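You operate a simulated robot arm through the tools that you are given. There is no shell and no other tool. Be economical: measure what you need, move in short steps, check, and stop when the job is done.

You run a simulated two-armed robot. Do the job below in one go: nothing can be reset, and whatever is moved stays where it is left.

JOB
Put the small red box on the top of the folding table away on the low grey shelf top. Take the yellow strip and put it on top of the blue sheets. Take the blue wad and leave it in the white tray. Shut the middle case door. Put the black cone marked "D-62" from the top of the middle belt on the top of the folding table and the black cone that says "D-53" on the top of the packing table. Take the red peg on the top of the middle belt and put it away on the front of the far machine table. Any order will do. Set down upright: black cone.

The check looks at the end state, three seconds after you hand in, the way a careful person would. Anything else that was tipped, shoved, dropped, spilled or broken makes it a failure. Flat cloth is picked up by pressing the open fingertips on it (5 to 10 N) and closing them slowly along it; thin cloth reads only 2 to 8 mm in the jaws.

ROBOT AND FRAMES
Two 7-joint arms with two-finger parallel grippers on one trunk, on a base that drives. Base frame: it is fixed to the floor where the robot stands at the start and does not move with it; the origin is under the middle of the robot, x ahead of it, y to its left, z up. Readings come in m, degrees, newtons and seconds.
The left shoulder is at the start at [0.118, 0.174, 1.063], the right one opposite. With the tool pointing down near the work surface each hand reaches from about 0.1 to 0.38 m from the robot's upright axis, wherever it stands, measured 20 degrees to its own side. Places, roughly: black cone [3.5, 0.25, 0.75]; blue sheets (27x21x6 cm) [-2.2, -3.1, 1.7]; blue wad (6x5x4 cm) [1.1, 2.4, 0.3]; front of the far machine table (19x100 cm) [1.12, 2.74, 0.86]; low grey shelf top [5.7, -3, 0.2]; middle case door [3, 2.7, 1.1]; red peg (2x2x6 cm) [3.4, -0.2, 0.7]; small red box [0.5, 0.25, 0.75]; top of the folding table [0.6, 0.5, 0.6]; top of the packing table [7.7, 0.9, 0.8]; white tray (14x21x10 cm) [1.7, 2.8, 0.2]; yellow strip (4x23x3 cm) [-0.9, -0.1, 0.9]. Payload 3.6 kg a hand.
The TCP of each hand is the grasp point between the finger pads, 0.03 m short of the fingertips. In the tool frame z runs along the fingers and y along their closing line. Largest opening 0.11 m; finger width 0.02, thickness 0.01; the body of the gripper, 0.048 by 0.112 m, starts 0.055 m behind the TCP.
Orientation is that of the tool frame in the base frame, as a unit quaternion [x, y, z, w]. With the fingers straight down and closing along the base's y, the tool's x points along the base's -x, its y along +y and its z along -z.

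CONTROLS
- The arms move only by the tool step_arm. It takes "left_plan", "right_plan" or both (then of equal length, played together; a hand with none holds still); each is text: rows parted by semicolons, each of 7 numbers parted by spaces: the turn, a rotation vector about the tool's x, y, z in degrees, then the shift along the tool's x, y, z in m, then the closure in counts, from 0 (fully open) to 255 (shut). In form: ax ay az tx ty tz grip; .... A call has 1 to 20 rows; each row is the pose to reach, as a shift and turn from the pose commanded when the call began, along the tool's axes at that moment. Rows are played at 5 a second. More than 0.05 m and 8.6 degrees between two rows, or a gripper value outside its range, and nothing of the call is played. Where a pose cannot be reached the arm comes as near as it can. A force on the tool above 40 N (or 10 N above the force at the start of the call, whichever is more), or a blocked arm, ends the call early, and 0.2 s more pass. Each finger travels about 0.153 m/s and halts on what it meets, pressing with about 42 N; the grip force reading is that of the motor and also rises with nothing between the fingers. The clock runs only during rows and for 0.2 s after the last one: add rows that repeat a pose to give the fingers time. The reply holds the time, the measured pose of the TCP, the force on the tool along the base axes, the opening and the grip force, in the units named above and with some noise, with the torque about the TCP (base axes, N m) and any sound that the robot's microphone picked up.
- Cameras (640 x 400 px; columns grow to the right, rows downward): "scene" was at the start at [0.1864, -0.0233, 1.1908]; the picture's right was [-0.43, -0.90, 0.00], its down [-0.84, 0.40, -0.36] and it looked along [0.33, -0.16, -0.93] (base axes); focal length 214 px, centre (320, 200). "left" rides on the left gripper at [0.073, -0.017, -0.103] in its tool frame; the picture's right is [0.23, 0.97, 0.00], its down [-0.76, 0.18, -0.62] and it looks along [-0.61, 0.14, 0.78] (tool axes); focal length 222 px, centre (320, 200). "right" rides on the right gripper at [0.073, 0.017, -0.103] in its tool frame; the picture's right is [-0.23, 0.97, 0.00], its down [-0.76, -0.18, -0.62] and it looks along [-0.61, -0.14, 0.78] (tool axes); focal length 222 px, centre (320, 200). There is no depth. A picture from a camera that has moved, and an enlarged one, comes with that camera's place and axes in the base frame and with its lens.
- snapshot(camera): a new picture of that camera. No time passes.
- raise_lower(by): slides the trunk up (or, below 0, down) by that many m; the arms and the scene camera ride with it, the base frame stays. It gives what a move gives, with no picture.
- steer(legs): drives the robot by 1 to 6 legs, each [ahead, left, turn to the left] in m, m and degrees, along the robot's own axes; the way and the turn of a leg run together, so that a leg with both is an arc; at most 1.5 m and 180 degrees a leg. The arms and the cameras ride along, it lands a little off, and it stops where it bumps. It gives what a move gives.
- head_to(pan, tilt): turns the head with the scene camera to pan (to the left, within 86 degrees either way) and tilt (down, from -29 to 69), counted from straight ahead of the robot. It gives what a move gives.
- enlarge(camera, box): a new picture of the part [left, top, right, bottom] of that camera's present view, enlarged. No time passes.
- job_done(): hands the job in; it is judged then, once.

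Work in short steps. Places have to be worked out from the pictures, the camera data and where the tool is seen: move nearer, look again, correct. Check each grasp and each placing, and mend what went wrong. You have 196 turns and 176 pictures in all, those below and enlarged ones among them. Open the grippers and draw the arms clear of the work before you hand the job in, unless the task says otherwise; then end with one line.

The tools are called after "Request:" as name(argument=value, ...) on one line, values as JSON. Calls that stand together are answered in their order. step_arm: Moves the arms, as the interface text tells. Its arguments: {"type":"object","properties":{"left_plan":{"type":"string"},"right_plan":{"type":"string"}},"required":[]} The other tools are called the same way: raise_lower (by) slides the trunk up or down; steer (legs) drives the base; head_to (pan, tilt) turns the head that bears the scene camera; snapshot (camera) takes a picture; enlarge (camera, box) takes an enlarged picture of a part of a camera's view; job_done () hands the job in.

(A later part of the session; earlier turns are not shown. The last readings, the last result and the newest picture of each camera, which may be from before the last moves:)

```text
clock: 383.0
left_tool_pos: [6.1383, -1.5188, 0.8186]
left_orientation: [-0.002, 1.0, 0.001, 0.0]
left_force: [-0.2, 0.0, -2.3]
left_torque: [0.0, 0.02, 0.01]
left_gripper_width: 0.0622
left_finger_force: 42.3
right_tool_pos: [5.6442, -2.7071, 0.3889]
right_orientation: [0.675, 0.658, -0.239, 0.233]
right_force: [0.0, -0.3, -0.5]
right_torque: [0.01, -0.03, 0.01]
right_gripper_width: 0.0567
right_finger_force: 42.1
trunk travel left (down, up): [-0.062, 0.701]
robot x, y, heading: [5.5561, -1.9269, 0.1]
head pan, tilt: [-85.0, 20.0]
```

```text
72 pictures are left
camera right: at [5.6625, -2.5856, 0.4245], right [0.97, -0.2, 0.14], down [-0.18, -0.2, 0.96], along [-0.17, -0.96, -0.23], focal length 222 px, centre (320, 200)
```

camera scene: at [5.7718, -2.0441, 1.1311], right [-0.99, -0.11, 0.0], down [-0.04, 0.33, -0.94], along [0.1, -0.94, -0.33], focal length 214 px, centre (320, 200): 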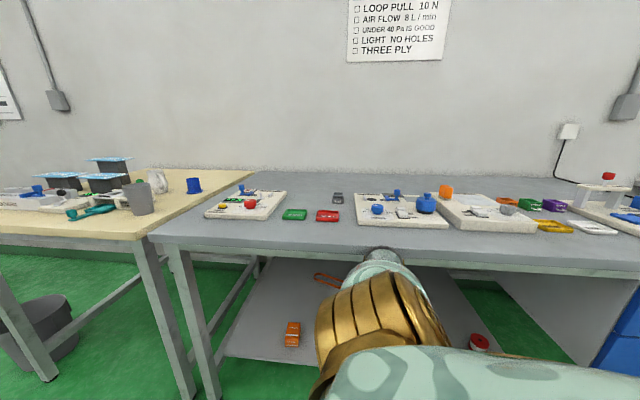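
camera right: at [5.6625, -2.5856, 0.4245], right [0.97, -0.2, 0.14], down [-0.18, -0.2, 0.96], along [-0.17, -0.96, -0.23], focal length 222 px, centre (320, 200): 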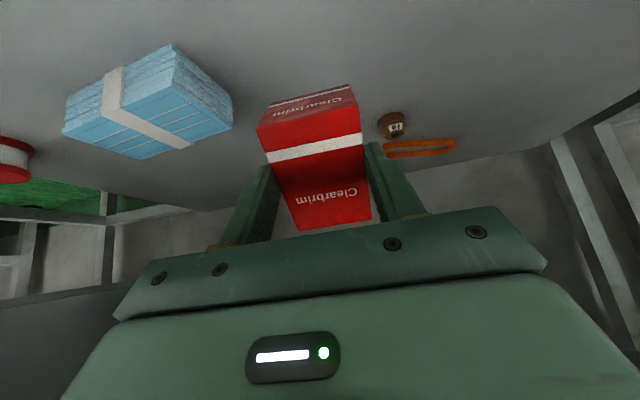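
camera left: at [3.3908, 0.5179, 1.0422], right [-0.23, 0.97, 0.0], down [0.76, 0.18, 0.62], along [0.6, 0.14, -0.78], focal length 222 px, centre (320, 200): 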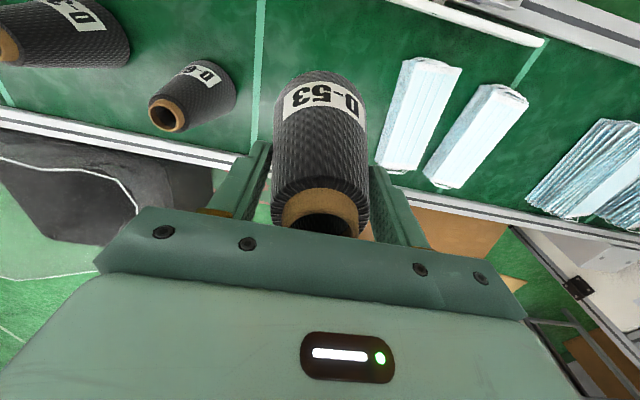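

Works. Continue to y≈−2.78 and lower to z≈0.27 in small rows.

Request:
step_arm(right_plan="0 0 0 -0.02 0 0.035 220; 0 0 0 -0.039 0 0.0705 220; 0 0 0 -0.025 0 0.088 220; 0 0 0 -0.011 0 0.1055 220; 0 0 0 0.003 0 0.123 220; 0 0 0 0.011 0 0.132 220; 0 0 0 0.0176 0 0.1405 220; 0 0 0 0.0176 0 0.1405 220")

Request:
snapshot(camera="right")

```text
clock: 384.8
left_tool_pos: [6.1391, -1.5189, 0.8184]
left_orientation: [-0.003, 1.0, -0.001, -0.001]
left_force: [-0.7, 0.2, -2.8]
left_torque: [0.01, -0.02, 0.02]
left_gripper_width: 0.0623
left_finger_force: 41.9
right_tool_pos: [5.6531, -2.7053, 0.3592]
right_orientation: [0.675, 0.658, -0.239, 0.232]
right_force: [0.9, -0.4, -1.4]
right_torque: [0.01, -0.01, -0.03]
right_gripper_width: 0.0569
right_finger_force: 42.2
right hand out of reach, approached as far as the arm can: row 1, 2, 3, 4, 5, 6, 7, 8
trunk travel left (down, up): [-0.062, 0.701]
robot x, y, heading: [5.5521, -1.9267, -0.0]
head pan, tilt: [-85.0, 20.0]
```

```text
71 pictures are left
camera right: at [5.6724, -2.5831, 0.3948], right [0.97, -0.2, 0.14], down [-0.18, -0.2, 0.96], along [-0.17, -0.96, -0.23], focal length 222 px, centre (320, 200)
```

right: 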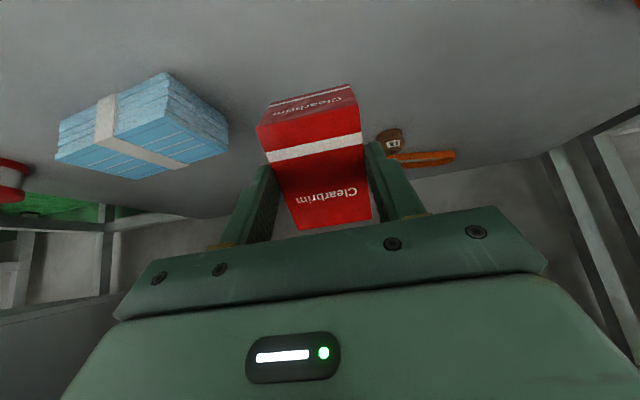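

At outer reach. Lower the trunk the last 6 cm and strafe 3.5 cm closer, then lower more.

Request:
raise_lower(by=-0.06)

Request:
steer(legs=[[0, -0.04, 0]])

Request:
step_arm(right_plan="0 0 0 -0.01 0 0.02 220; 0 0 0 0 0 0.03 220; 0 0 0 0.01 0 0.042 220; 0 0 0 0.018 0 0.052 220; 0 0 0 0.018 0 0.052 220")

Request:
snapshot(camera="right")

```text
clock: 385.8
left_tool_pos: [6.1378, -1.5189, 0.7594]
left_orientation: [-0.002, 1.0, 0.0, 0.0]
left_force: [-0.1, 0.2, -2.7]
left_torque: [0.04, 0.0, -0.01]
left_gripper_width: 0.0625
left_finger_force: 42.0
right_tool_pos: [5.6589, -2.7027, 0.3021]
right_orientation: [0.675, 0.658, -0.239, 0.234]
right_force: [0.0, -0.5, -0.6]
right_torque: [0.05, 0.0, 0.03]
right_gripper_width: 0.0571
right_finger_force: 41.6
trunk travel left (down, up): [-0.002, 0.761]
robot x, y, heading: [5.5539, -1.9307, 0.0]
head pan, tilt: [-85.0, 20.0]
```

```text
clock: 386.7
left_tool_pos: [6.1389, -1.5586, 0.7598]
left_orientation: [-0.002, 1.0, 0.001, 0.0]
left_force: [0.3, 0.1, -1.6]
left_torque: [0.0, -0.04, 0.01]
left_gripper_width: 0.0623
left_finger_force: 42.6
right_tool_pos: [5.6585, -2.7423, 0.3006]
right_orientation: [0.676, 0.657, -0.239, 0.233]
right_force: [0.0, 0.1, -0.2]
right_torque: [0.0, 0.03, 0.0]
right_gripper_width: 0.0569
right_finger_force: 41.8
trunk travel left (down, up): [-0.002, 0.761]
robot x, y, heading: [5.5527, -1.9677, -0.1]
head pan, tilt: [-85.0, 20.0]
```

```text
clock: 387.9
left_tool_pos: [6.139, -1.5589, 0.7586]
left_orientation: [-0.003, 1.0, 0.0, 0.0]
left_force: [-0.3, 0.2, -3.3]
left_torque: [0.01, -0.02, 0.0]
left_gripper_width: 0.0624
left_finger_force: 42.4
right_tool_pos: [5.6663, -2.7309, 0.288]
right_orientation: [0.675, 0.657, -0.24, 0.233]
right_force: [0.7, 0.3, -0.7]
right_torque: [0.01, -0.02, -0.01]
right_gripper_width: 0.0568
right_finger_force: 41.9
right hand out of reach, approached as far as the arm can: row 1, 2, 3, 4, 5
trunk travel left (down, up): [-0.002, 0.761]
robot x, y, heading: [5.5539, -1.9691, 0.1]
head pan, tilt: [-85.0, 20.0]
```

```text
70 pictures are left
camera right: at [5.685, -2.6096, 0.3235], right [0.97, -0.2, 0.14], down [-0.18, -0.19, 0.96], along [-0.17, -0.96, -0.23], focal length 222 px, centre (320, 200)
```

right: 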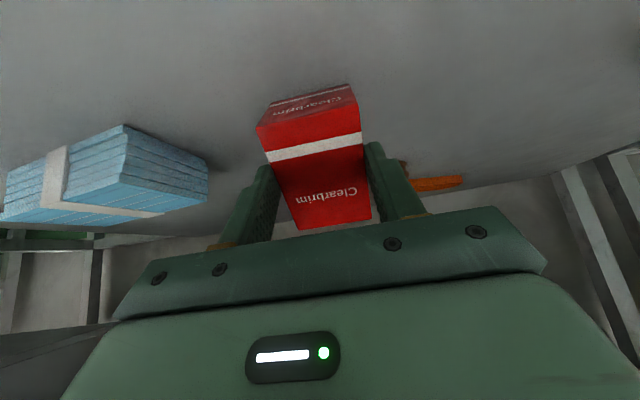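

Lowest box corner is ≈2–3 cm above the shelf and well inside its edge. Release gently.

Request:
step_arm(right_plan="0 0 0 0 0 0 140; 0 0 0 0 0 0 100; 0 0 0 0 0 0 60; 0 0 0 0 0 0 0; 0 0 0 0 0 0 0; 0 0 0 0 0 0 0")

Request:
snapshot(camera="right")

```text
clock: 389.3
left_tool_pos: [6.1387, -1.5594, 0.7579]
left_orientation: [-0.003, 1.0, 0.0, 0.0]
left_force: [0.2, -0.2, -2.5]
left_torque: [0.01, 0.01, -0.01]
left_gripper_width: 0.0624
left_finger_force: 42.0
right_tool_pos: [5.666, -2.7301, 0.289]
right_orientation: [0.675, 0.658, -0.239, 0.233]
right_force: [0.3, 0.0, 0.1]
right_torque: [0.02, -0.02, -0.01]
right_gripper_width: 0.1099
right_finger_force: 0.1
trunk travel left (down, up): [-0.002, 0.761]
robot x, y, heading: [5.5512, -1.9679, 0.0]
head pan, tilt: [-85.0, 20.0]
```

```text
69 pictures are left
camera right: at [5.6849, -2.6098, 0.3237], right [0.97, -0.2, 0.14], down [-0.18, -0.19, 0.96], along [-0.17, -0.96, -0.23], focal length 222 px, centre (320, 200)
```

right: 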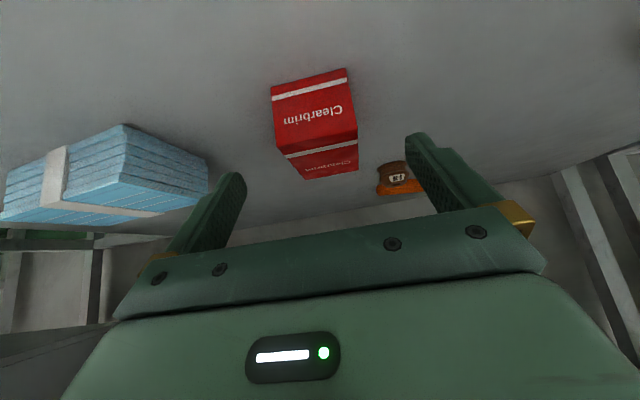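

Red box stands on the shelf. Withdraw along the tool axis and strafe away.

Request:
step_arm(right_plan="0 0 0 0 0 -0.04 0; 0 0 0 0 0 -0.08 0; 0 0 0 0 0 -0.12 0; 0 0 0 0 0 -0.12 0")

Request:
steer(legs=[[0, 0.35, 0]])

Request:
snapshot(camera="right")

```text
clock: 390.5
left_tool_pos: [6.1378, -1.5402, 0.759]
left_orientation: [-0.007, 1.0, -0.005, 0.002]
left_force: [0.6, 0.6, -2.4]
left_torque: [-0.02, 0.0, -0.01]
left_gripper_width: 0.0624
left_finger_force: 41.8
right_tool_pos: [5.6561, -2.5899, 0.3492]
right_orientation: [0.697, 0.655, -0.214, 0.199]
right_force: [0.4, -0.7, 0.0]
right_torque: [0.01, 0.03, 0.03]
right_gripper_width: 0.1102
right_finger_force: 0.1
right hand out of reach, approached as far as the arm can: row 1
trunk travel left (down, up): [-0.002, 0.761]
robot x, y, heading: [5.5588, -1.9657, 0.6]
head pan, tilt: [-85.0, 20.0]
stopped in row 4 (right hand): the arm was blocked; the commanded pose is now the measured one
```

```text
clock: 392.8
left_tool_pos: [6.1354, -1.2004, 0.7584]
left_orientation: [-0.008, 1.0, 0.0, 0.0]
left_force: [-0.4, 0.8, -3.8]
left_torque: [0.02, 0.02, 0.0]
left_gripper_width: 0.0618
left_finger_force: 41.9
right_tool_pos: [5.6544, -2.2475, 0.3403]
right_orientation: [0.698, 0.656, -0.211, 0.195]
right_force: [-0.1, 0.2, 0.6]
right_torque: [0.01, 0.0, 0.02]
right_gripper_width: 0.11
right_finger_force: 0.0
trunk travel left (down, up): [-0.002, 0.761]
robot x, y, heading: [5.5511, -1.6099, 0.5]
head pan, tilt: [-85.0, 20.0]
```

```text
68 pictures are left
camera right: at [5.678, -2.1301, 0.3879], right [0.96, -0.25, 0.12], down [-0.19, -0.28, 0.94], along [-0.2, -0.93, -0.32], focal length 222 px, centre (320, 200)
```

right: 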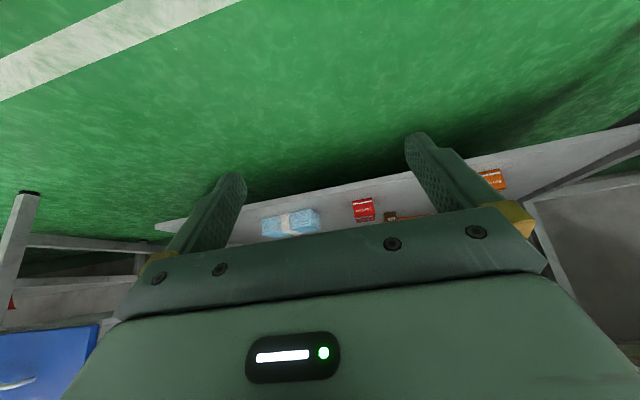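

Red box placed. Now raise the trunk, level the right hand and bring it up.

Request:
raise_lower(by=0.182)

Request:
step_arm(right_plan="0 7 0 -0.02 0 -0.03 0; 0 14 0 -0.04 0 -0.06 0; 0 21 0 -0.06 0 -0.09 0; 0 28 0 -0.08 0 -0.12 0; 0 33.4 0 -0.1 0 -0.15 0; 0 33.4 0 -0.1 0 -0.15 0")

```text
clock: 394.8
left_tool_pos: [6.136, -1.2002, 0.94]
left_orientation: [-0.008, 1.0, 0.001, -0.001]
left_force: [0.2, 0.1, -2.6]
left_torque: [0.06, 0.01, 0.01]
left_gripper_width: 0.0621
left_finger_force: 41.7
right_tool_pos: [5.654, -2.2465, 0.5231]
right_orientation: [0.697, 0.656, -0.212, 0.195]
right_force: [-0.5, -0.3, 0.0]
right_torque: [0.0, 0.0, 0.01]
right_gripper_width: 0.1101
right_finger_force: 0.2
trunk travel left (down, up): [-0.184, 0.579]
robot x, y, heading: [5.5545, -1.6147, 0.6]
head pan, tilt: [-85.0, 20.0]
```

```text
clock: 396.2
left_tool_pos: [6.1349, -1.2003, 0.9411]
left_orientation: [-0.007, 1.0, 0.001, 0.001]
left_force: [-0.2, -0.6, -2.8]
left_torque: [0.01, -0.02, 0.0]
left_gripper_width: 0.0619
left_finger_force: 41.3
right_tool_pos: [5.654, -2.2465, 0.7022]
right_orientation: [0.73, 0.684, -0.001, -0.003]
right_force: [-0.8, 1.5, -1.0]
right_torque: [0.0, -0.01, 0.0]
right_gripper_width: 0.1099
right_finger_force: 0.1
trunk travel left (down, up): [-0.184, 0.579]
robot x, y, heading: [5.5519, -1.6125, 0.7]
head pan, tilt: [-85.0, 20.0]
```

Swing the right hand back to the front (forward first, then inward).

Request:
step_arm(right_plan="0 0 -6.7 0.01 0.04 0 0; 0 0 -13.4 0.025 0.08 0 0; 0 0 -20.1 0.045 0.12 0 0; 0 0 -26.8 0.07 0.16 0 0; 0 0 -33.5 0.095 0.2 0 0; 0 0 -40.2 0.125 0.235 0 0; 0 0 -46.9 0.16 0.265 0 0; 0 0 -53.6 0.195 0.29 0 0; 0 0 -60.3 0.235 0.305 0 0; 0 0 -67 0.275 0.315 0 0; 0 0 -73.7 0.315 0.325 0 0; 0 0 -80.4 0.35 0.331 0 0; 0 0 -87.1 0.38 0.331 0 0; 0 0 -94 0.4 0.331 0 0; 0 0 -94 0.4 0.331 0 0")

Request:
steer(legs=[[1.0, 0.8, -0.7], [0.2, 0.3, 0]])

Request:
head_to(pan=10, tilt=30)

Request:
snapshot(camera="scene")

```text
clock: 399.4
left_tool_pos: [6.1347, -1.2005, 0.9408]
left_orientation: [-0.009, 1.0, 0.001, 0.0]
left_force: [0.5, -0.2, -2.0]
left_torque: [0.01, 0.0, 0.02]
left_gripper_width: 0.062
left_finger_force: 42.3
right_tool_pos: [6.0106, -1.8691, 0.7003]
right_orientation: [-0.005, 1.0, 0.0, -0.003]
right_force: [-0.4, 0.4, 0.0]
right_torque: [0.02, -0.03, 0.0]
right_gripper_width: 0.1099
right_finger_force: 0.1
trunk travel left (down, up): [-0.184, 0.579]
robot x, y, heading: [5.5512, -1.6173, 0.8]
head pan, tilt: [-85.0, 20.0]
```

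```text
clock: 407.8
left_tool_pos: [7.3419, -0.0749, 0.9404]
left_orientation: [-0.006, 1.0, 0.0, -0.001]
left_force: [0.2, 0.8, -2.8]
left_torque: [-0.03, 0.04, 0.03]
left_gripper_width: 0.0617
left_finger_force: 41.7
right_tool_pos: [7.2156, -0.7441, 0.6996]
right_orientation: [-0.002, 1.0, 0.0, -0.004]
right_force: [1.1, -0.5, 0.6]
right_torque: [0.02, 0.0, 0.0]
right_gripper_width: 0.1099
right_finger_force: 0.0
trunk travel left (down, up): [-0.184, 0.579]
robot x, y, heading: [6.7563, -0.4916, 0.5]
head pan, tilt: [-85.0, 20.0]
```

```text
clock: 409.6
left_tool_pos: [7.3411, -0.0754, 0.9414]
left_orientation: [-0.006, 1.0, 0.0, 0.0]
left_force: [-0.3, 0.3, -3.6]
left_torque: [-0.02, -0.01, 0.0]
left_gripper_width: 0.0617
left_finger_force: 42.2
right_tool_pos: [7.2139, -0.7446, 0.7]
right_orientation: [-0.001, 1.0, 0.0, -0.002]
right_force: [-0.2, -0.1, 0.0]
right_torque: [-0.01, -0.02, -0.01]
right_gripper_width: 0.11
right_finger_force: 0.0
trunk travel left (down, up): [-0.184, 0.579]
robot x, y, heading: [6.7577, -0.4902, 0.3]
head pan, tilt: [10.0, 30.0]
```

```text
67 pictures are left
camera scene: at [6.9819, -0.4709, 1.2443], right [0.18, -0.98, 0.0], down [-0.49, -0.09, -0.87], along [0.85, 0.16, -0.5], focal length 214 px, centre (320, 200)
```

scene: 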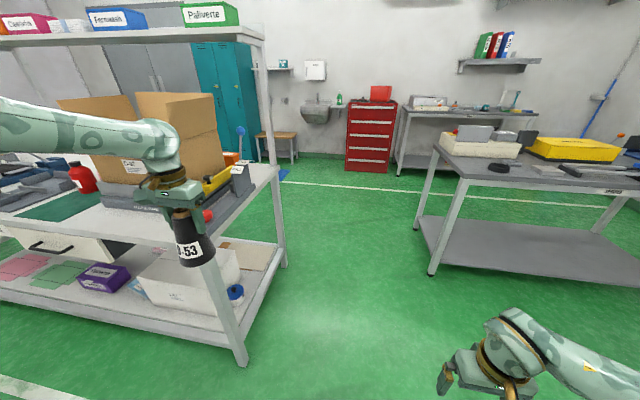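

The packing table's right end is at y≈0, front x≈7.41. Strafe left to face it and look for a free spot.

Request:
steer(legs=[[-0.1, 0.8, -0.5]])

Request:
head_to(pan=0, tilt=30)

Request:
snapshot(camera="scene")

```text
clock: 413.9
left_tool_pos: [7.2469, 0.7349, 0.9401]
left_orientation: [0.001, 1.0, 0.001, -0.001]
left_force: [-0.9, 0.2, -2.7]
left_torque: [-0.02, -0.04, -0.01]
left_gripper_width: 0.0617
left_finger_force: 41.8
right_tool_pos: [7.1115, 0.0673, 0.7004]
right_orientation: [0.006, 1.0, 0.0, -0.002]
right_force: [0.2, 0.6, -0.3]
right_torque: [0.02, -0.01, 0.05]
right_gripper_width: 0.11
right_finger_force: 0.0
trunk travel left (down, up): [-0.184, 0.579]
robot x, y, heading: [6.6579, 0.3277, -0.6]
head pan, tilt: [10.0, 30.0]
```

```text
clock: 414.7
left_tool_pos: [7.2467, 0.7347, 0.941]
left_orientation: [0.001, 1.0, 0.0, -0.002]
left_force: [-0.7, -0.5, -3.1]
left_torque: [0.01, 0.02, 0.02]
left_gripper_width: 0.0617
left_finger_force: 42.2
right_tool_pos: [7.1108, 0.0665, 0.7004]
right_orientation: [0.006, 1.0, 0.001, -0.003]
right_force: [-0.8, -1.2, 0.9]
right_torque: [0.0, 0.02, 0.02]
right_gripper_width: 0.11
right_finger_force: 0.0
trunk travel left (down, up): [-0.184, 0.579]
robot x, y, heading: [6.6587, 0.3281, -0.4]
head pan, tilt: [0.0, 30.0]
```

```text
66 pictures are left
camera scene: at [6.8834, 0.328, 1.2443], right [-0.01, -1.0, 0.0], down [-0.5, 0.0, -0.87], along [0.87, -0.01, -0.5], focal length 214 px, centre (320, 200)
```

scene: 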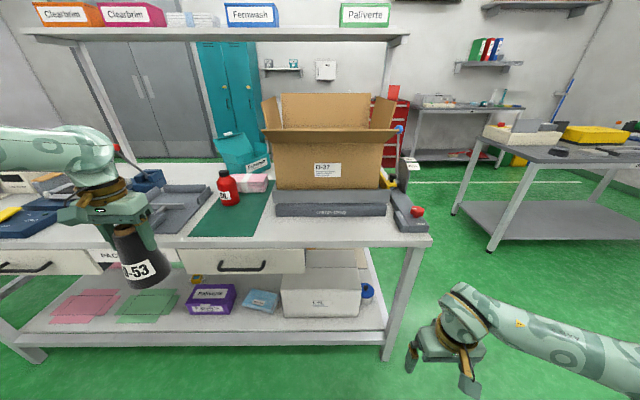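

Table top z≈0.795; a free spot is on the mat's front at ≈(7.51,0.62). Move the right hand outward for clearance, then drive in.

Request:
step_arm(right_plan="0 0 0 0 -0.04 0 0; 0 0 0 0 -0.08 0 0; 0 0 0 0 -0.12 0 0; 0 0 0 0 -0.16 0 0; 0 0 0 0 -0.16 0 0")

Request:
steer(legs=[[0, -0.115, 0], [0.25, 0, 0.5]])

Request:
snapshot(camera="left")

```text
clock: 415.9
left_tool_pos: [7.2471, 0.7342, 0.9401]
left_orientation: [0.001, 1.0, 0.001, -0.001]
left_force: [0.1, 0.4, -2.1]
left_torque: [-0.04, 0.01, -0.02]
left_gripper_width: 0.0615
left_finger_force: 42.2
right_tool_pos: [7.1098, -0.0927, 0.7003]
right_orientation: [0.005, 1.0, 0.0, -0.003]
right_force: [-0.2, 0.0, -0.2]
right_torque: [0.01, 0.03, 0.0]
right_gripper_width: 0.1101
right_finger_force: 0.2
trunk travel left (down, up): [-0.184, 0.579]
robot x, y, heading: [6.6562, 0.3289, -0.2]
head pan, tilt: [0.0, 30.0]
```

```text
clock: 418.5
left_tool_pos: [7.4955, 0.6204, 0.9405]
left_orientation: [-0.002, 1.0, 0.001, -0.001]
left_force: [-0.2, -0.6, -3.3]
left_torque: [0.01, -0.01, -0.04]
left_gripper_width: 0.0616
left_finger_force: 42.1
right_tool_pos: [7.362, -0.2067, 0.6999]
right_orientation: [0.003, 1.0, 0.001, -0.003]
right_force: [-0.2, 0.7, 0.5]
right_torque: [0.02, 0.04, 0.0]
right_gripper_width: 0.1101
right_finger_force: 0.1
trunk travel left (down, up): [-0.184, 0.579]
robot x, y, heading: [6.904, 0.2114, 0.1]
head pan, tilt: [0.0, 30.0]
```

```text
65 pictures are left
camera left: at [7.4245, 0.6034, 1.044], right [-0.23, 0.97, 0.0], down [0.76, 0.18, 0.62], along [0.6, 0.14, -0.78], focal length 222 px, centre (320, 200)
```

left: 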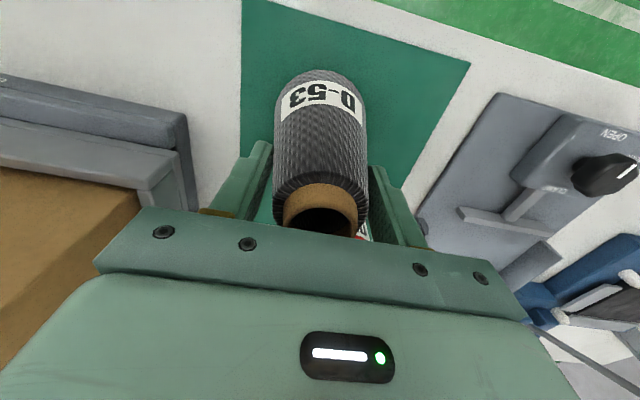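

Clear spot under the cone. Descend slowly until contact.

Request:
step_arm(left_plan="0 0 0 0 0 0.015 200; 0 0 0 0 0 0.027 200; 0 0 0 0 0 0.034 200; 0 0 0 0 0 0.038 200; 0 0 0 0 0 0.042 200; 0 0 0 0 0 0.042 200")

```text
clock: 419.2
left_tool_pos: [7.4958, 0.6204, 0.9213]
left_orientation: [-0.001, 1.0, 0.002, 0.009]
left_force: [-12.4, 0.1, 24.0]
left_torque: [-0.43, 1.3, -0.23]
left_gripper_width: 0.0618
left_finger_force: 42.1
right_tool_pos: [7.3614, -0.2067, 0.7013]
right_orientation: [0.002, 1.0, 0.0, -0.001]
right_force: [0.1, 0.3, 0.5]
right_torque: [0.0, 0.01, 0.0]
right_gripper_width: 0.1099
right_finger_force: 0.1
trunk travel left (down, up): [-0.184, 0.579]
robot x, y, heading: [6.9101, 0.2127, -0.3]
head pan, tilt: [0.0, 30.0]
stopped in row 3 (left hand): the force on the tool passed its limit at 46 N (the readings are from after the stop); the commanded pose is now the measured one
```

Contact at z≈0.92 — cone is down. Ease 2 mm up, open, and rise straight.

Request:
step_arm(left_plan="0 0 0 0 0 -0.003 200; 0 0 0 0 0 -0.003 150; 0 0 0 0 0 -0.003 60; 0 0 0 0 0 -0.003 0; 0 0 0 0 0 -0.003 0; 0 0 0 0 0 -0.03 0; 0 0 0 0 0 -0.07 0; 0 0 0 0 0 -0.11 0; 0 0 0 0 0 -0.15 0; 0 0 0 0 0 -0.15 0")

Request:
snapshot(camera="left")

```text
clock: 421.4
left_tool_pos: [7.4966, 0.6215, 1.0679]
left_orientation: [-0.002, 1.0, 0.003, 0.007]
left_force: [-0.2, -0.4, -0.5]
left_torque: [0.01, 0.03, 0.0]
left_gripper_width: 0.1103
left_finger_force: 0.0
right_tool_pos: [7.3624, -0.2065, 0.7004]
right_orientation: [0.003, 1.0, 0.0, -0.003]
right_force: [-0.3, 0.7, -0.3]
right_torque: [0.0, 0.03, 0.0]
right_gripper_width: 0.11
right_finger_force: 0.1
trunk travel left (down, up): [-0.184, 0.579]
robot x, y, heading: [6.9087, 0.2122, 0.0]
head pan, tilt: [0.0, 30.0]
```

```text
64 pictures are left
camera left: at [7.4221, 0.605, 1.1708], right [-0.23, 0.97, 0.0], down [0.75, 0.18, 0.63], along [0.62, 0.15, -0.77], focal length 222 px, centre (320, 200)
```

left: 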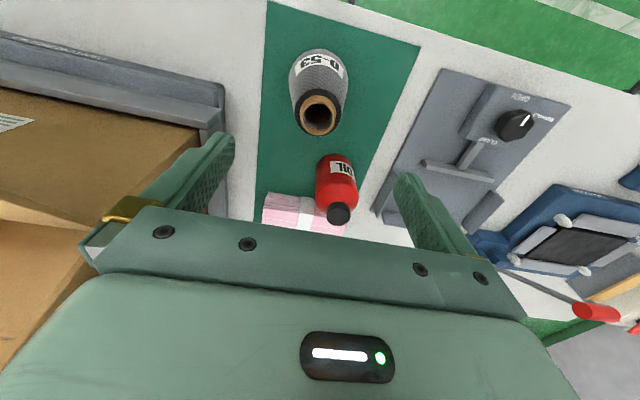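

D‑53 stands upright on the packing table. Drive back along the same lane to the belt.

Request:
steer(legs=[[-0.25, 0, 0], [0.1, -0.7, 0], [-0.2, -0.3, 0], [-1.0, -0.8, 0], [-1.4, 0, 0], [-1.48, 0, 0]])

Request:
steer(legs=[[0, 1.45, 0]])

Request:
head_to(pan=5, tilt=35)

Request:
snapshot(camera="scene")

```text
clock: 448.2
left_tool_pos: [3.2135, -1.1172, 1.0668]
left_orientation: [-0.002, 1.0, 0.003, 0.007]
left_force: [-0.3, -0.3, 0.2]
left_torque: [0.02, -0.01, -0.03]
left_gripper_width: 0.1098
left_finger_force: 0.1
right_tool_pos: [3.0809, -1.9467, 0.6998]
right_orientation: [0.002, 1.0, 0.0, -0.002]
right_force: [-0.2, 0.1, 0.4]
right_torque: [-0.02, -0.05, 0.01]
right_gripper_width: 0.1099
right_finger_force: 0.0
trunk travel left (down, up): [-0.184, 0.579]
robot x, y, heading: [2.6271, -1.5292, 0.0]
head pan, tilt: [0.0, 30.0]
```

```text
clock: 455.4
left_tool_pos: [3.2123, 0.3271, 1.0673]
left_orientation: [-0.003, 1.0, 0.002, 0.006]
left_force: [0.5, -0.2, -0.6]
left_torque: [0.02, -0.02, 0.0]
left_gripper_width: 0.11
left_finger_force: 0.1
right_tool_pos: [3.0808, -0.5025, 0.7007]
right_orientation: [0.001, 1.0, 0.0, -0.002]
right_force: [0.0, 0.5, -0.3]
right_torque: [0.02, -0.02, -0.03]
right_gripper_width: 0.1098
right_finger_force: 0.1
trunk travel left (down, up): [-0.184, 0.579]
robot x, y, heading: [2.6249, -0.0857, 0.0]
head pan, tilt: [0.0, 30.0]
```

```text
clock: 456.1
left_tool_pos: [3.2129, 0.3269, 1.0678]
left_orientation: [-0.003, 1.0, 0.002, 0.005]
left_force: [0.1, 1.2, 0.5]
left_torque: [0.01, 0.0, 0.02]
left_gripper_width: 0.1101
left_finger_force: 0.0
right_tool_pos: [3.0817, -0.5022, 0.6995]
right_orientation: [0.001, 1.0, 0.0, -0.003]
right_force: [-0.5, 0.7, -0.1]
right_torque: [-0.01, -0.02, -0.01]
right_gripper_width: 0.1099
right_finger_force: 0.1
trunk travel left (down, up): [-0.184, 0.579]
robot x, y, heading: [2.6237, -0.0876, 0.2]
head pan, tilt: [5.0, 35.0]
```

```text
63 pictures are left
camera scene: at [2.8486, -0.0758, 1.2366], right [0.09, -1.0, 0.0], down [-0.57, -0.05, -0.82], along [0.82, 0.07, -0.57], focal length 214 px, centre (320, 200)
```

scene: 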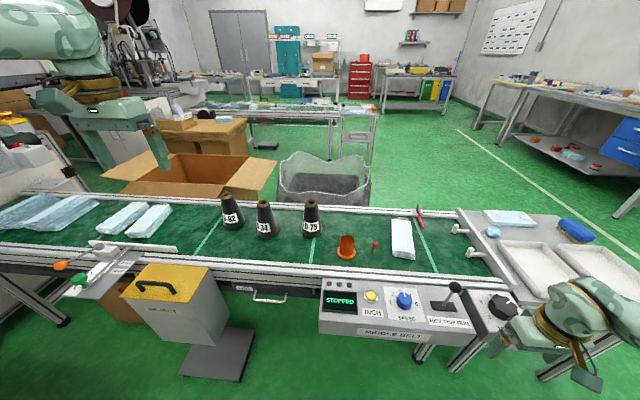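

Raise the right hand above belt level first, then drive in and bring the left hand over D‑62 (≈(3.52,0.354)).

Request:
step_arm(right_plan="0 0 0 0 0 -0.045 0; 0 0 0 0 0 -0.09 0; 0 0 0 0 0 -0.135 0; 0 0 0 0 0 -0.18 0; 0 0 0 0 0 -0.22 0; 0 0 0 0 0 -0.22 0")

Request:
steer(legs=[[0.245, 0.027, 0]])

Request:
step_arm(left_plan="0 0 0 -0.03 0 0.03 0; 0 0 0 -0.062 0 0.06 0; 0 0 0 -0.062 0 0.1 0; 0 0 0 -0.062 0 0.14 0; 0 0 0 -0.062 0 0.18 0; 0 0 0 -0.062 0 0.2 0; 0 0 0 -0.062 0 0.2 0")

Request:
snapshot(camera="left")

```text
clock: 457.5
left_tool_pos: [3.2129, 0.3268, 1.0674]
left_orientation: [-0.003, 1.0, 0.003, 0.006]
left_force: [-0.2, -0.2, -0.6]
left_torque: [-0.05, 0.01, 0.01]
left_gripper_width: 0.1102
left_finger_force: 0.0
right_tool_pos: [3.0784, -0.4729, 0.9039]
right_orientation: [0.003, 1.0, -0.001, -0.002]
right_force: [-0.3, 0.0, -0.3]
right_torque: [-0.02, 0.02, -0.01]
right_gripper_width: 0.11
right_finger_force: 0.0
right hand out of reach, approached as far as the arm can: row 4, 5, 6
trunk travel left (down, up): [-0.184, 0.579]
robot x, y, heading: [2.6241, -0.0812, 0.0]
head pan, tilt: [5.0, 35.0]
```

```text
clock: 459.3
left_tool_pos: [3.4605, 0.3579, 1.066]
left_orientation: [-0.004, 1.0, 0.002, 0.005]
left_force: [0.0, -0.5, 0.0]
left_torque: [-0.02, 0.0, -0.03]
left_gripper_width: 0.1098
left_finger_force: 0.0
right_tool_pos: [3.33, -0.4426, 0.9026]
right_orientation: [0.0, 1.0, 0.0, -0.002]
right_force: [-0.1, 0.3, -0.2]
right_torque: [0.0, 0.0, -0.02]
right_gripper_width: 0.11
right_finger_force: 0.1
trunk travel left (down, up): [-0.184, 0.579]
robot x, y, heading: [2.8767, -0.0552, 0.2]
head pan, tilt: [5.0, 35.0]
```

```text
clock: 460.9
left_tool_pos: [3.524, 0.3576, 0.8699]
left_orientation: [-0.005, 1.0, 0.002, 0.007]
left_force: [1.6, -0.8, 0.0]
left_torque: [0.0, 0.04, 0.01]
left_gripper_width: 0.11
left_finger_force: 0.0
right_tool_pos: [3.3298, -0.4434, 0.9043]
right_orientation: [0.0, 1.0, -0.001, -0.002]
right_force: [1.3, 0.6, 0.5]
right_torque: [0.02, 0.0, -0.01]
right_gripper_width: 0.11
right_finger_force: 0.1
trunk travel left (down, up): [-0.184, 0.579]
robot x, y, heading: [2.8728, -0.0574, 0.1]
head pan, tilt: [5.0, 35.0]
```

```text
62 pictures are left
camera left: at [3.4507, 0.3404, 0.9727], right [-0.24, 0.97, 0.0], down [0.75, 0.18, 0.63], along [0.62, 0.15, -0.77], focal length 222 px, centre (320, 200)
```

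left: 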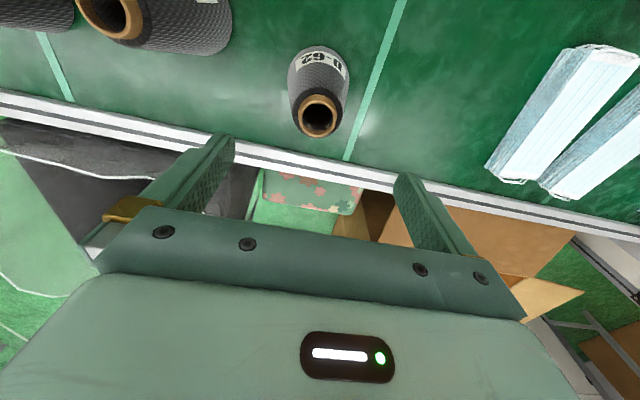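

D‑62 confirmed directly below. Descend, grip, lift.

Request:
step_arm(left_plan="0 0 0 0 -0.001 0.045 0; 0 0 0 0 -0.001 0.09 0; 0 0 0 0 -0.001 0.135 0; 0 0 0 0 -0.001 0.135 60; 0 0 0 0 -0.001 0.135 110; 0 0 0 0 -0.001 0.135 160; 0 0 0 0 -0.001 0.135 200; 0 0 0 0 -0.001 0.135 200; 0 0 0 0 -0.001 0.095 200; 0 0 0 0 -0.001 0.05 200; 0 0 0 0 -0.001 0.005 200; 0 0 0 0 -0.001 -0.04 200; 0 0 0 0 -0.001 -0.08 200; 0 0 0 0 -0.001 -0.08 200")

Request:
snapshot(camera="right")

```text
clock: 463.9
left_tool_pos: [3.5239, 0.358, 0.9478]
left_orientation: [-0.005, 1.0, 0.003, 0.007]
left_force: [-0.1, -0.7, -2.8]
left_torque: [0.03, 0.02, 0.01]
left_gripper_width: 0.0614
left_finger_force: 42.0
left hand out of reach, approached as far as the arm can: row 3, 4, 5, 6, 7, 8
right_tool_pos: [3.3307, -0.442, 0.9039]
right_orientation: [0.0, 1.0, -0.001, -0.002]
right_force: [-0.2, -0.5, 0.1]
right_torque: [-0.02, 0.02, -0.01]
right_gripper_width: 0.11
right_finger_force: 0.0
trunk travel left (down, up): [-0.184, 0.579]
robot x, y, heading: [2.8748, -0.0564, 0.2]
head pan, tilt: [5.0, 35.0]
```

```text
61 pictures are left
camera right: at [3.2571, -0.4253, 1.0073], right [0.23, 0.97, 0.0], down [0.76, -0.18, 0.62], along [0.6, -0.14, -0.78], focal length 222 px, centre (320, 200)
```

right: 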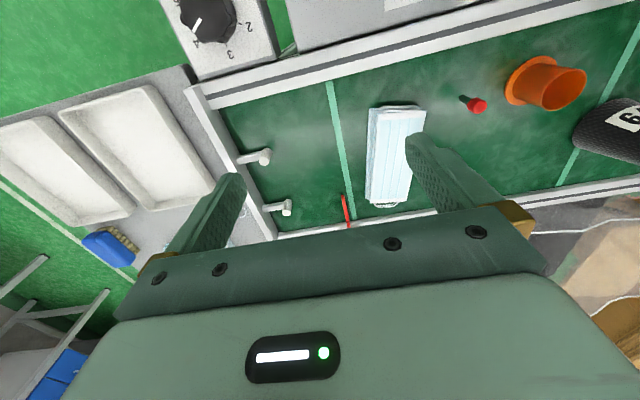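

D‑62 held. Peg at ≈(3.393,−0.231); bring the right hand above it with a reduced opening.

Request:
step_arm(right_plan="0 0 0 -0.012 0.04 0 60; 0 0 0 -0.024 0.08 0 139; 0 0 0 -0.036 0.12 0 139; 0 0 0 -0.048 0.16 0.01 139; 0 0 0 -0.062 0.205 0.02 139; 0 0 0 -0.062 0.211 0.05 139; 0 0 0 -0.062 0.211 0.09 139; 0 0 0 -0.062 0.211 0.11 139; 0 0 0 -0.062 0.211 0.11 139")

Request:
snapshot(camera="right")

```text
clock: 465.9
left_tool_pos: [3.5243, 0.3592, 0.9458]
left_orientation: [-0.005, 1.0, 0.003, 0.006]
left_force: [0.1, 0.2, -3.4]
left_torque: [0.01, 0.02, 0.01]
left_gripper_width: 0.0611
left_finger_force: 42.0
right_tool_pos: [3.3921, -0.2331, 0.7926]
right_orientation: [0.0, 1.0, -0.002, -0.003]
right_force: [0.5, 1.2, -1.2]
right_torque: [0.01, 0.0, -0.01]
right_gripper_width: 0.0498
right_finger_force: 0.0
trunk travel left (down, up): [-0.184, 0.579]
robot x, y, heading: [2.8748, -0.054, 0.4]
head pan, tilt: [5.0, 35.0]
```

```text
60 pictures are left
camera right: at [3.3181, -0.2151, 0.8962], right [0.23, 0.97, 0.0], down [0.76, -0.18, 0.62], along [0.6, -0.14, -0.78], focal length 222 px, centre (320, 200)
```

right: 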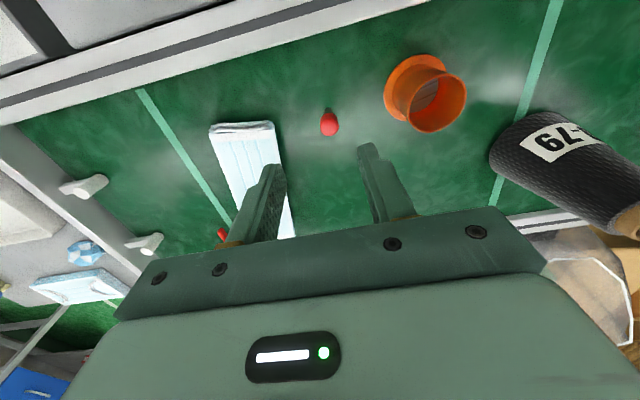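

Refined: peg head at (3.400,−0.223,0.665), belt ≈0.61. Descend to z≈0.652, close, lift.

Request:
step_arm(right_plan="0 0 0 -0.008 0.01 0.045 139; 0 0 0 -0.008 0.01 0.09 139; 0 0 0 -0.008 0.01 0.12 139; 0 0 0 -0.008 0.01 0.14 139; 0 0 0 -0.008 0.01 0.14 180; 0 0 0 -0.008 0.01 0.14 220; 0 0 0 -0.008 0.01 0.14 250; 0 0 0 -0.008 0.01 0.14 250; 0 0 0 -0.008 0.01 0.1 250; 0 0 0 -0.008 0.01 0.06 250; 0 0 0 -0.008 0.01 0.02 250; 0 0 0 -0.008 0.0 -0.03 250; 0 0 0 -0.008 -0.02 -0.07 250; 0 0 0 -0.008 -0.02 -0.07 250")

Request:
snapshot(camera="right")

```text
refused: row 12 steps farther than a row can; nothing moved
```

```text
59 pictures are left
camera right: at [3.3181, -0.2151, 0.8962], right [0.23, 0.97, 0.0], down [0.76, -0.18, 0.62], along [0.6, -0.14, -0.78], focal length 222 px, centre (320, 200)
```

right: 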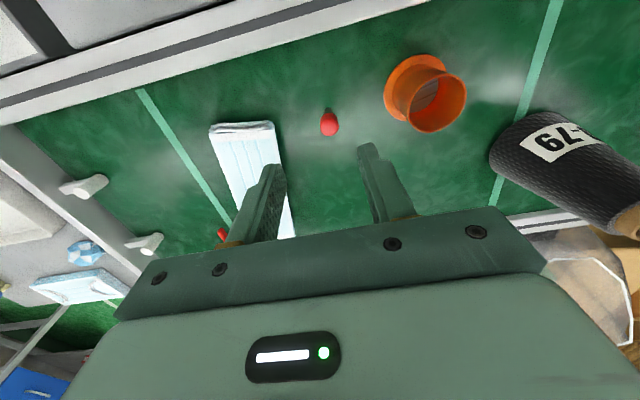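

Resend with legal steps.

Request:
step_arm(right_plan="0 0 0 -0.008 0.01 0.045 139; 0 0 0 -0.008 0.01 0.09 139; 0 0 0 -0.008 0.01 0.12 139; 0 0 0 -0.008 0.01 0.14 139; 0 0 0 -0.008 0.01 0.14 180; 0 0 0 -0.008 0.01 0.14 220; 0 0 0 -0.008 0.01 0.14 250; 0 0 0 -0.008 0.01 0.14 250; 0 0 0 -0.008 0.01 0.1 250; 0 0 0 -0.008 0.01 0.06 250; 0 0 0 -0.008 0.01 0.02 250; 0 0 0 -0.008 0.01 -0.02 250; 0 0 0 -0.008 0.0 -0.06 250; 0 0 0 -0.008 0.0 -0.06 250")

Request:
snapshot(camera="right")

```text
clock: 468.9
left_tool_pos: [3.5247, 0.3574, 0.9474]
left_orientation: [-0.005, 1.0, 0.003, 0.006]
left_force: [0.1, -0.2, -2.8]
left_torque: [-0.02, 0.05, 0.03]
left_gripper_width: 0.061
left_finger_force: 41.9
right_tool_pos: [3.3998, -0.2322, 0.8507]
right_orientation: [0.0, 1.0, -0.001, -0.003]
right_force: [0.1, -0.2, -0.3]
right_torque: [-0.01, -0.04, -0.04]
right_gripper_width: 0.0171
right_finger_force: 41.8
trunk travel left (down, up): [-0.184, 0.579]
robot x, y, heading: [2.8751, -0.0567, 0.3]
head pan, tilt: [5.0, 35.0]
```

```text
58 pictures are left
camera right: at [3.3278, -0.2156, 0.9561], right [0.23, 0.97, 0.0], down [0.76, -0.18, 0.62], along [0.6, -0.14, -0.79], focal length 222 px, centre (320, 200)
```

right: 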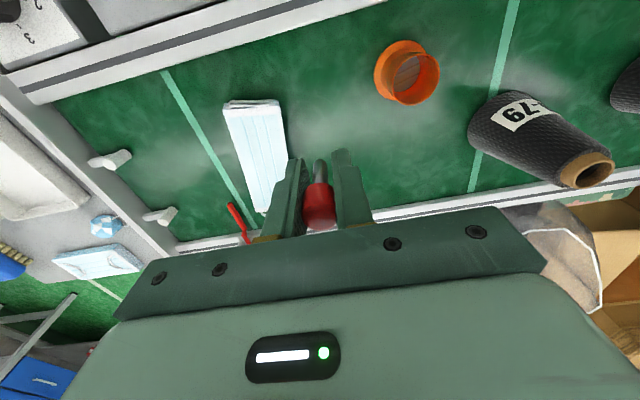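

Peg held. Raise trunk 0.13, back out to open floor, turn 180°, and check.

Request:
raise_lower(by=0.13)

Request:
steer(legs=[[-0.5, -0.3, 0], [-0.4, -0.34, 0], [0, 0, 179.7]])

Request:
head_to(pan=0, tilt=40)

Request:
snapshot(camera="scene")

```text
clock: 470.5
left_tool_pos: [3.5094, 0.3588, 1.1078]
left_orientation: [-0.004, 0.999, 0.003, 0.033]
left_force: [0.2, -1.3, -2.8]
left_torque: [-0.02, 0.02, -0.01]
left_gripper_width: 0.0612
left_finger_force: 41.7
right_tool_pos: [3.4002, -0.2319, 0.9815]
right_orientation: [0.0, 1.0, -0.001, -0.002]
right_force: [0.4, -0.3, -0.5]
right_torque: [0.01, 0.0, 0.03]
right_gripper_width: 0.0175
right_finger_force: 42.1
trunk travel left (down, up): [-0.314, 0.449]
robot x, y, heading: [2.8755, -0.0547, 0.5]
head pan, tilt: [5.0, 35.0]
```

```text
clock: 483.8
left_tool_pos: [1.3504, -1.1197, 1.1068]
left_orientation: [0.999, 0.004, -0.034, 0.003]
left_force: [0.0, 0.1, -3.0]
left_torque: [-0.01, -0.04, 0.01]
left_gripper_width: 0.0604
left_finger_force: 41.5
right_tool_pos: [1.4601, -0.5311, 0.9822]
right_orientation: [1.0, 0.0, 0.003, -0.001]
right_force: [-0.3, -0.9, 0.2]
right_torque: [-0.02, -0.01, 0.03]
right_gripper_width: 0.0174
right_finger_force: 42.0
trunk travel left (down, up): [-0.314, 0.449]
robot x, y, heading: [1.9838, -0.7076, -179.8]
head pan, tilt: [5.0, 35.0]
```

```text
clock: 484.4
left_tool_pos: [1.3492, -1.1206, 1.1088]
left_orientation: [0.999, 0.005, -0.033, 0.003]
left_force: [0.8, 0.4, -2.4]
left_torque: [0.04, -0.02, 0.0]
left_gripper_width: 0.0602
left_finger_force: 42.0
right_tool_pos: [1.4606, -0.5317, 0.9827]
right_orientation: [1.0, -0.001, 0.002, 0.0]
right_force: [-0.8, -0.3, -1.4]
right_torque: [0.01, -0.03, 0.01]
right_gripper_width: 0.0173
right_finger_force: 42.2
trunk travel left (down, up): [-0.314, 0.449]
robot x, y, heading: [1.9852, -0.7074, -179.9]
head pan, tilt: [0.0, 40.0]
```

```text
57 pictures are left
camera scene: at [1.8242, -0.7082, 1.3633], right [-0.01, 1.0, 0.0], down [0.64, 0.0, -0.77], along [-0.77, 0.0, -0.64], focal length 214 px, centre (320, 200)
```

scene: 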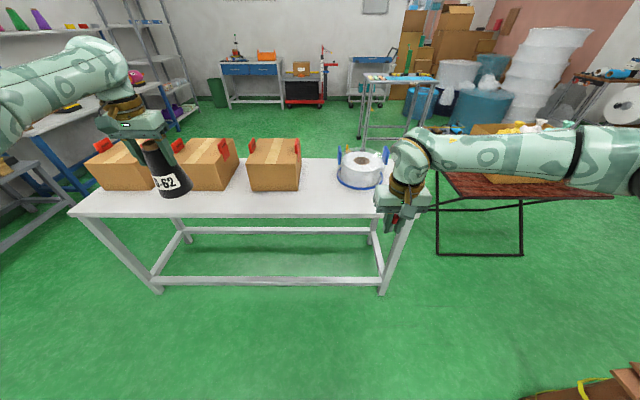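

Good. Proceed to the folding table's far side with heading 180°.

Request:
steer(legs=[[0.465, -0.56, 0], [0.27, -0.2, 0], [0, -0.48, 0]])

Request:
snapshot(camera="scene")

Request:
snapshot(camera="left")

```text
clock: 492.6
left_tool_pos: [0.6081, 0.1086, 1.1076]
left_orientation: [0.999, 0.004, -0.034, 0.002]
left_force: [1.2, 0.4, -2.0]
left_torque: [0.02, 0.0, -0.03]
left_gripper_width: 0.0601
left_finger_force: 41.8
right_tool_pos: [0.719, 0.6986, 0.9832]
right_orientation: [1.0, -0.003, 0.003, -0.001]
right_force: [0.1, 0.9, -1.0]
right_torque: [-0.01, -0.02, 0.01]
right_gripper_width: 0.0172
right_finger_force: 41.6
trunk travel left (down, up): [-0.314, 0.449]
robot x, y, heading: [1.2451, 0.522, -179.7]
head pan, tilt: [0.0, 40.0]
```

```text
56 pictures are left
camera scene: at [1.0828, 0.5223, 1.3632], right [0.0, 1.0, 0.0], down [0.64, 0.0, -0.77], along [-0.77, 0.0, -0.64], focal length 214 px, centre (320, 200)
```

scene: 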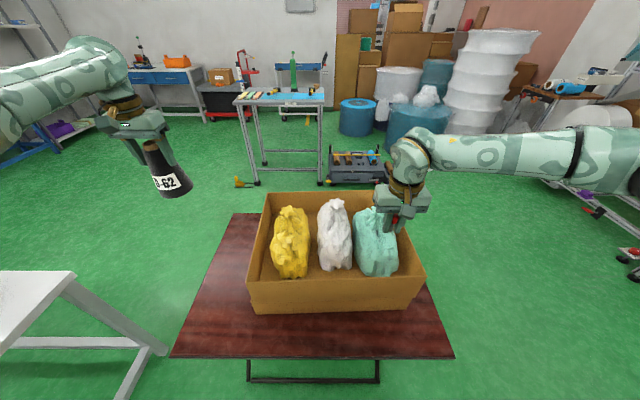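

```text
55 pictures are left
camera left: at [0.687, 0.1282, 1.2072], right [0.23, -0.97, -0.01], down [-0.72, -0.18, 0.67], along [-0.66, -0.15, -0.74], focal length 222 px, centre (320, 200)
```

left: 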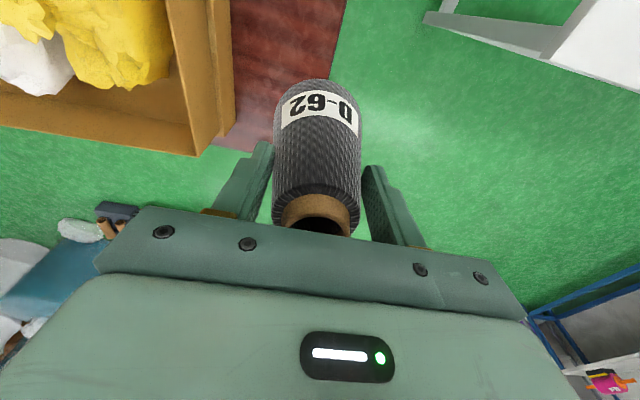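

Free strip right of the carton: target (0.68,0.18). Shift base 0.07 toward +y, then bring the left hand back a little and down to z≈0.83.

Request:
steer(legs=[[0, -0.072, 0]])

Request:
step_arm(left_plan="0 2 0 0.01 0 0.04 205; 0 3.8 0 0.02 0 0.08 205; 0 3.8 0 0.035 0 0.12 205; 0 3.8 0 0.05 0 0.16 205; 0 3.8 0 0.06 0 0.2 205; 0 3.8 0 0.07 0 0.24 205; 0 3.8 0 0.072 0 0.28 205; 0 3.8 0 0.072 0 0.28 205")

Request:
snapshot(camera="left")

```text
clock: 493.6
left_tool_pos: [0.6067, 0.1836, 1.1089]
left_orientation: [0.999, 0.002, -0.033, 0.003]
left_force: [-0.7, 0.2, -3.1]
left_torque: [0.01, -0.02, 0.01]
left_gripper_width: 0.0598
left_finger_force: 41.9
right_tool_pos: [0.7186, 0.7723, 0.9821]
right_orientation: [1.0, -0.002, 0.003, 0.0]
right_force: [0.0, 0.5, -1.0]
right_torque: [-0.04, -0.01, -0.01]
right_gripper_width: 0.0173
right_finger_force: 42.5
trunk travel left (down, up): [-0.314, 0.449]
robot x, y, heading: [1.244, 0.598, -179.9]
head pan, tilt: [0.0, 40.0]
```

```text
clock: 495.4
left_tool_pos: [0.6981, 0.1833, 0.8565]
left_orientation: [1.0, 0.003, -0.001, 0.002]
left_force: [0.6, 0.5, -2.4]
left_torque: [0.0, 0.0, 0.0]
left_gripper_width: 0.0599
left_finger_force: 42.0
left hand out of reach, approached as far as the arm can: row 5, 6, 7, 8
right_tool_pos: [0.7192, 0.7709, 0.9839]
right_orientation: [1.0, -0.002, 0.003, 0.0]
right_force: [0.1, -0.2, -0.9]
right_torque: [-0.02, -0.02, -0.02]
right_gripper_width: 0.0174
right_finger_force: 42.2
trunk travel left (down, up): [-0.314, 0.449]
robot x, y, heading: [1.2442, 0.5924, -179.8]
head pan, tilt: [0.0, 40.0]
```

```text
54 pictures are left
camera left: at [0.7707, 0.2013, 0.9607], right [0.23, -0.97, 0.0], down [-0.76, -0.18, 0.62], along [-0.61, -0.15, -0.78], focal length 222 px, centre (320, 200)
```

left: 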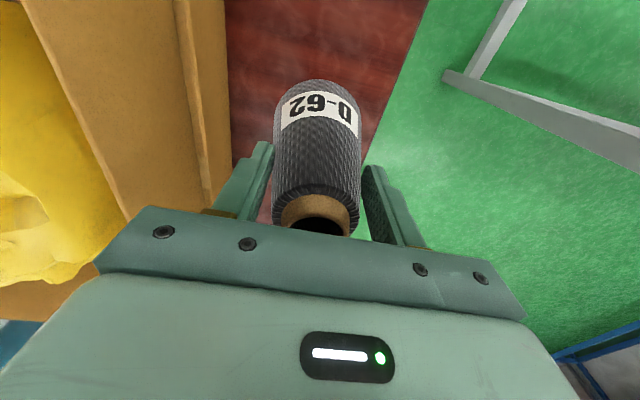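

Arm floor reached 0.08 too high; lift the right hand 0.08 for clearance and lower the trunk gradually.

Request:
step_arm(right_plan="0 0 0 0 0 -0.04 250; 0 0 0 0 0 -0.08 250; 0 0 0 0 0 -0.08 250")

Request:
raise_lower(by=-0.065)

Request:
raise_lower(by=-0.012)

```text
clock: 496.2
left_tool_pos: [0.6972, 0.1822, 0.8567]
left_orientation: [1.0, 0.002, 0.0, 0.003]
left_force: [1.1, -0.2, -2.7]
left_torque: [-0.03, 0.0, -0.01]
left_gripper_width: 0.0598
left_finger_force: 42.0
right_tool_pos: [0.7185, 0.772, 1.0654]
right_orientation: [1.0, -0.002, 0.003, -0.001]
right_force: [-0.1, 1.0, 0.0]
right_torque: [0.0, -0.04, -0.01]
right_gripper_width: 0.0174
right_finger_force: 42.0
trunk travel left (down, up): [-0.314, 0.449]
robot x, y, heading: [1.245, 0.5929, -179.8]
head pan, tilt: [0.0, 40.0]
```

```text
clock: 497.3
left_tool_pos: [0.6974, 0.1822, 0.7937]
left_orientation: [1.0, 0.003, 0.0, 0.002]
left_force: [0.9, -0.1, -2.5]
left_torque: [0.03, -0.04, 0.01]
left_gripper_width: 0.0595
left_finger_force: 42.0
right_tool_pos: [0.72, 0.7711, 0.9977]
right_orientation: [1.0, -0.002, 0.002, -0.001]
right_force: [0.4, 0.1, -1.0]
right_torque: [-0.01, 0.05, -0.02]
right_gripper_width: 0.0174
right_finger_force: 41.9
trunk travel left (down, up): [-0.249, 0.514]
robot x, y, heading: [1.2366, 0.595, -180.0]
head pan, tilt: [0.0, 40.0]
```

```text
clock: 497.9
left_tool_pos: [0.6975, 0.1811, 0.7816]
left_orientation: [1.0, 0.004, 0.0, 0.003]
left_force: [0.4, 0.1, -2.7]
left_torque: [-0.03, -0.06, -0.01]
left_gripper_width: 0.0595
left_finger_force: 42.1
right_tool_pos: [0.7187, 0.7703, 0.9848]
right_orientation: [1.0, -0.001, 0.002, -0.001]
right_force: [-0.5, 0.0, -0.3]
right_torque: [0.0, 0.04, 0.01]
right_gripper_width: 0.0173
right_finger_force: 41.9
trunk travel left (down, up): [-0.237, 0.526]
robot x, y, heading: [1.245, 0.5937, -180.0]
head pan, tilt: [0.0, 40.0]
```

No contact yet at 0.782; lower in 1‑cm and then smaller steps watching the force.

Request:
raise_lower(by=-0.01)

Request:
raise_lower(by=-0.006)

```text
clock: 498.5
left_tool_pos: [0.6969, 0.1819, 0.7708]
left_orientation: [1.0, 0.003, 0.0, 0.003]
left_force: [0.6, 0.5, -3.2]
left_torque: [0.0, -0.07, -0.02]
left_gripper_width: 0.0596
left_finger_force: 42.0
right_tool_pos: [0.7187, 0.7712, 0.9765]
right_orientation: [1.0, -0.001, 0.002, -0.001]
right_force: [0.3, 1.0, -1.2]
right_torque: [0.0, 0.02, 0.0]
right_gripper_width: 0.0173
right_finger_force: 41.9
trunk travel left (down, up): [-0.227, 0.536]
robot x, y, heading: [1.243, 0.5948, -179.8]
head pan, tilt: [0.0, 40.0]
```

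```text
clock: 499.0
left_tool_pos: [0.6982, 0.1829, 0.7657]
left_orientation: [1.0, 0.003, 0.001, 0.003]
left_force: [0.8, 0.3, -2.3]
left_torque: [0.0, -0.02, -0.01]
left_gripper_width: 0.0596
left_finger_force: 42.4
right_tool_pos: [0.719, 0.7722, 0.9698]
right_orientation: [1.0, -0.002, 0.002, -0.001]
right_force: [-0.2, 0.0, 1.0]
right_torque: [-0.01, 0.03, 0.0]
right_gripper_width: 0.0174
right_finger_force: 41.6
trunk travel left (down, up): [-0.221, 0.542]
robot x, y, heading: [1.2416, 0.595, -179.8]
head pan, tilt: [0.0, 40.0]
```

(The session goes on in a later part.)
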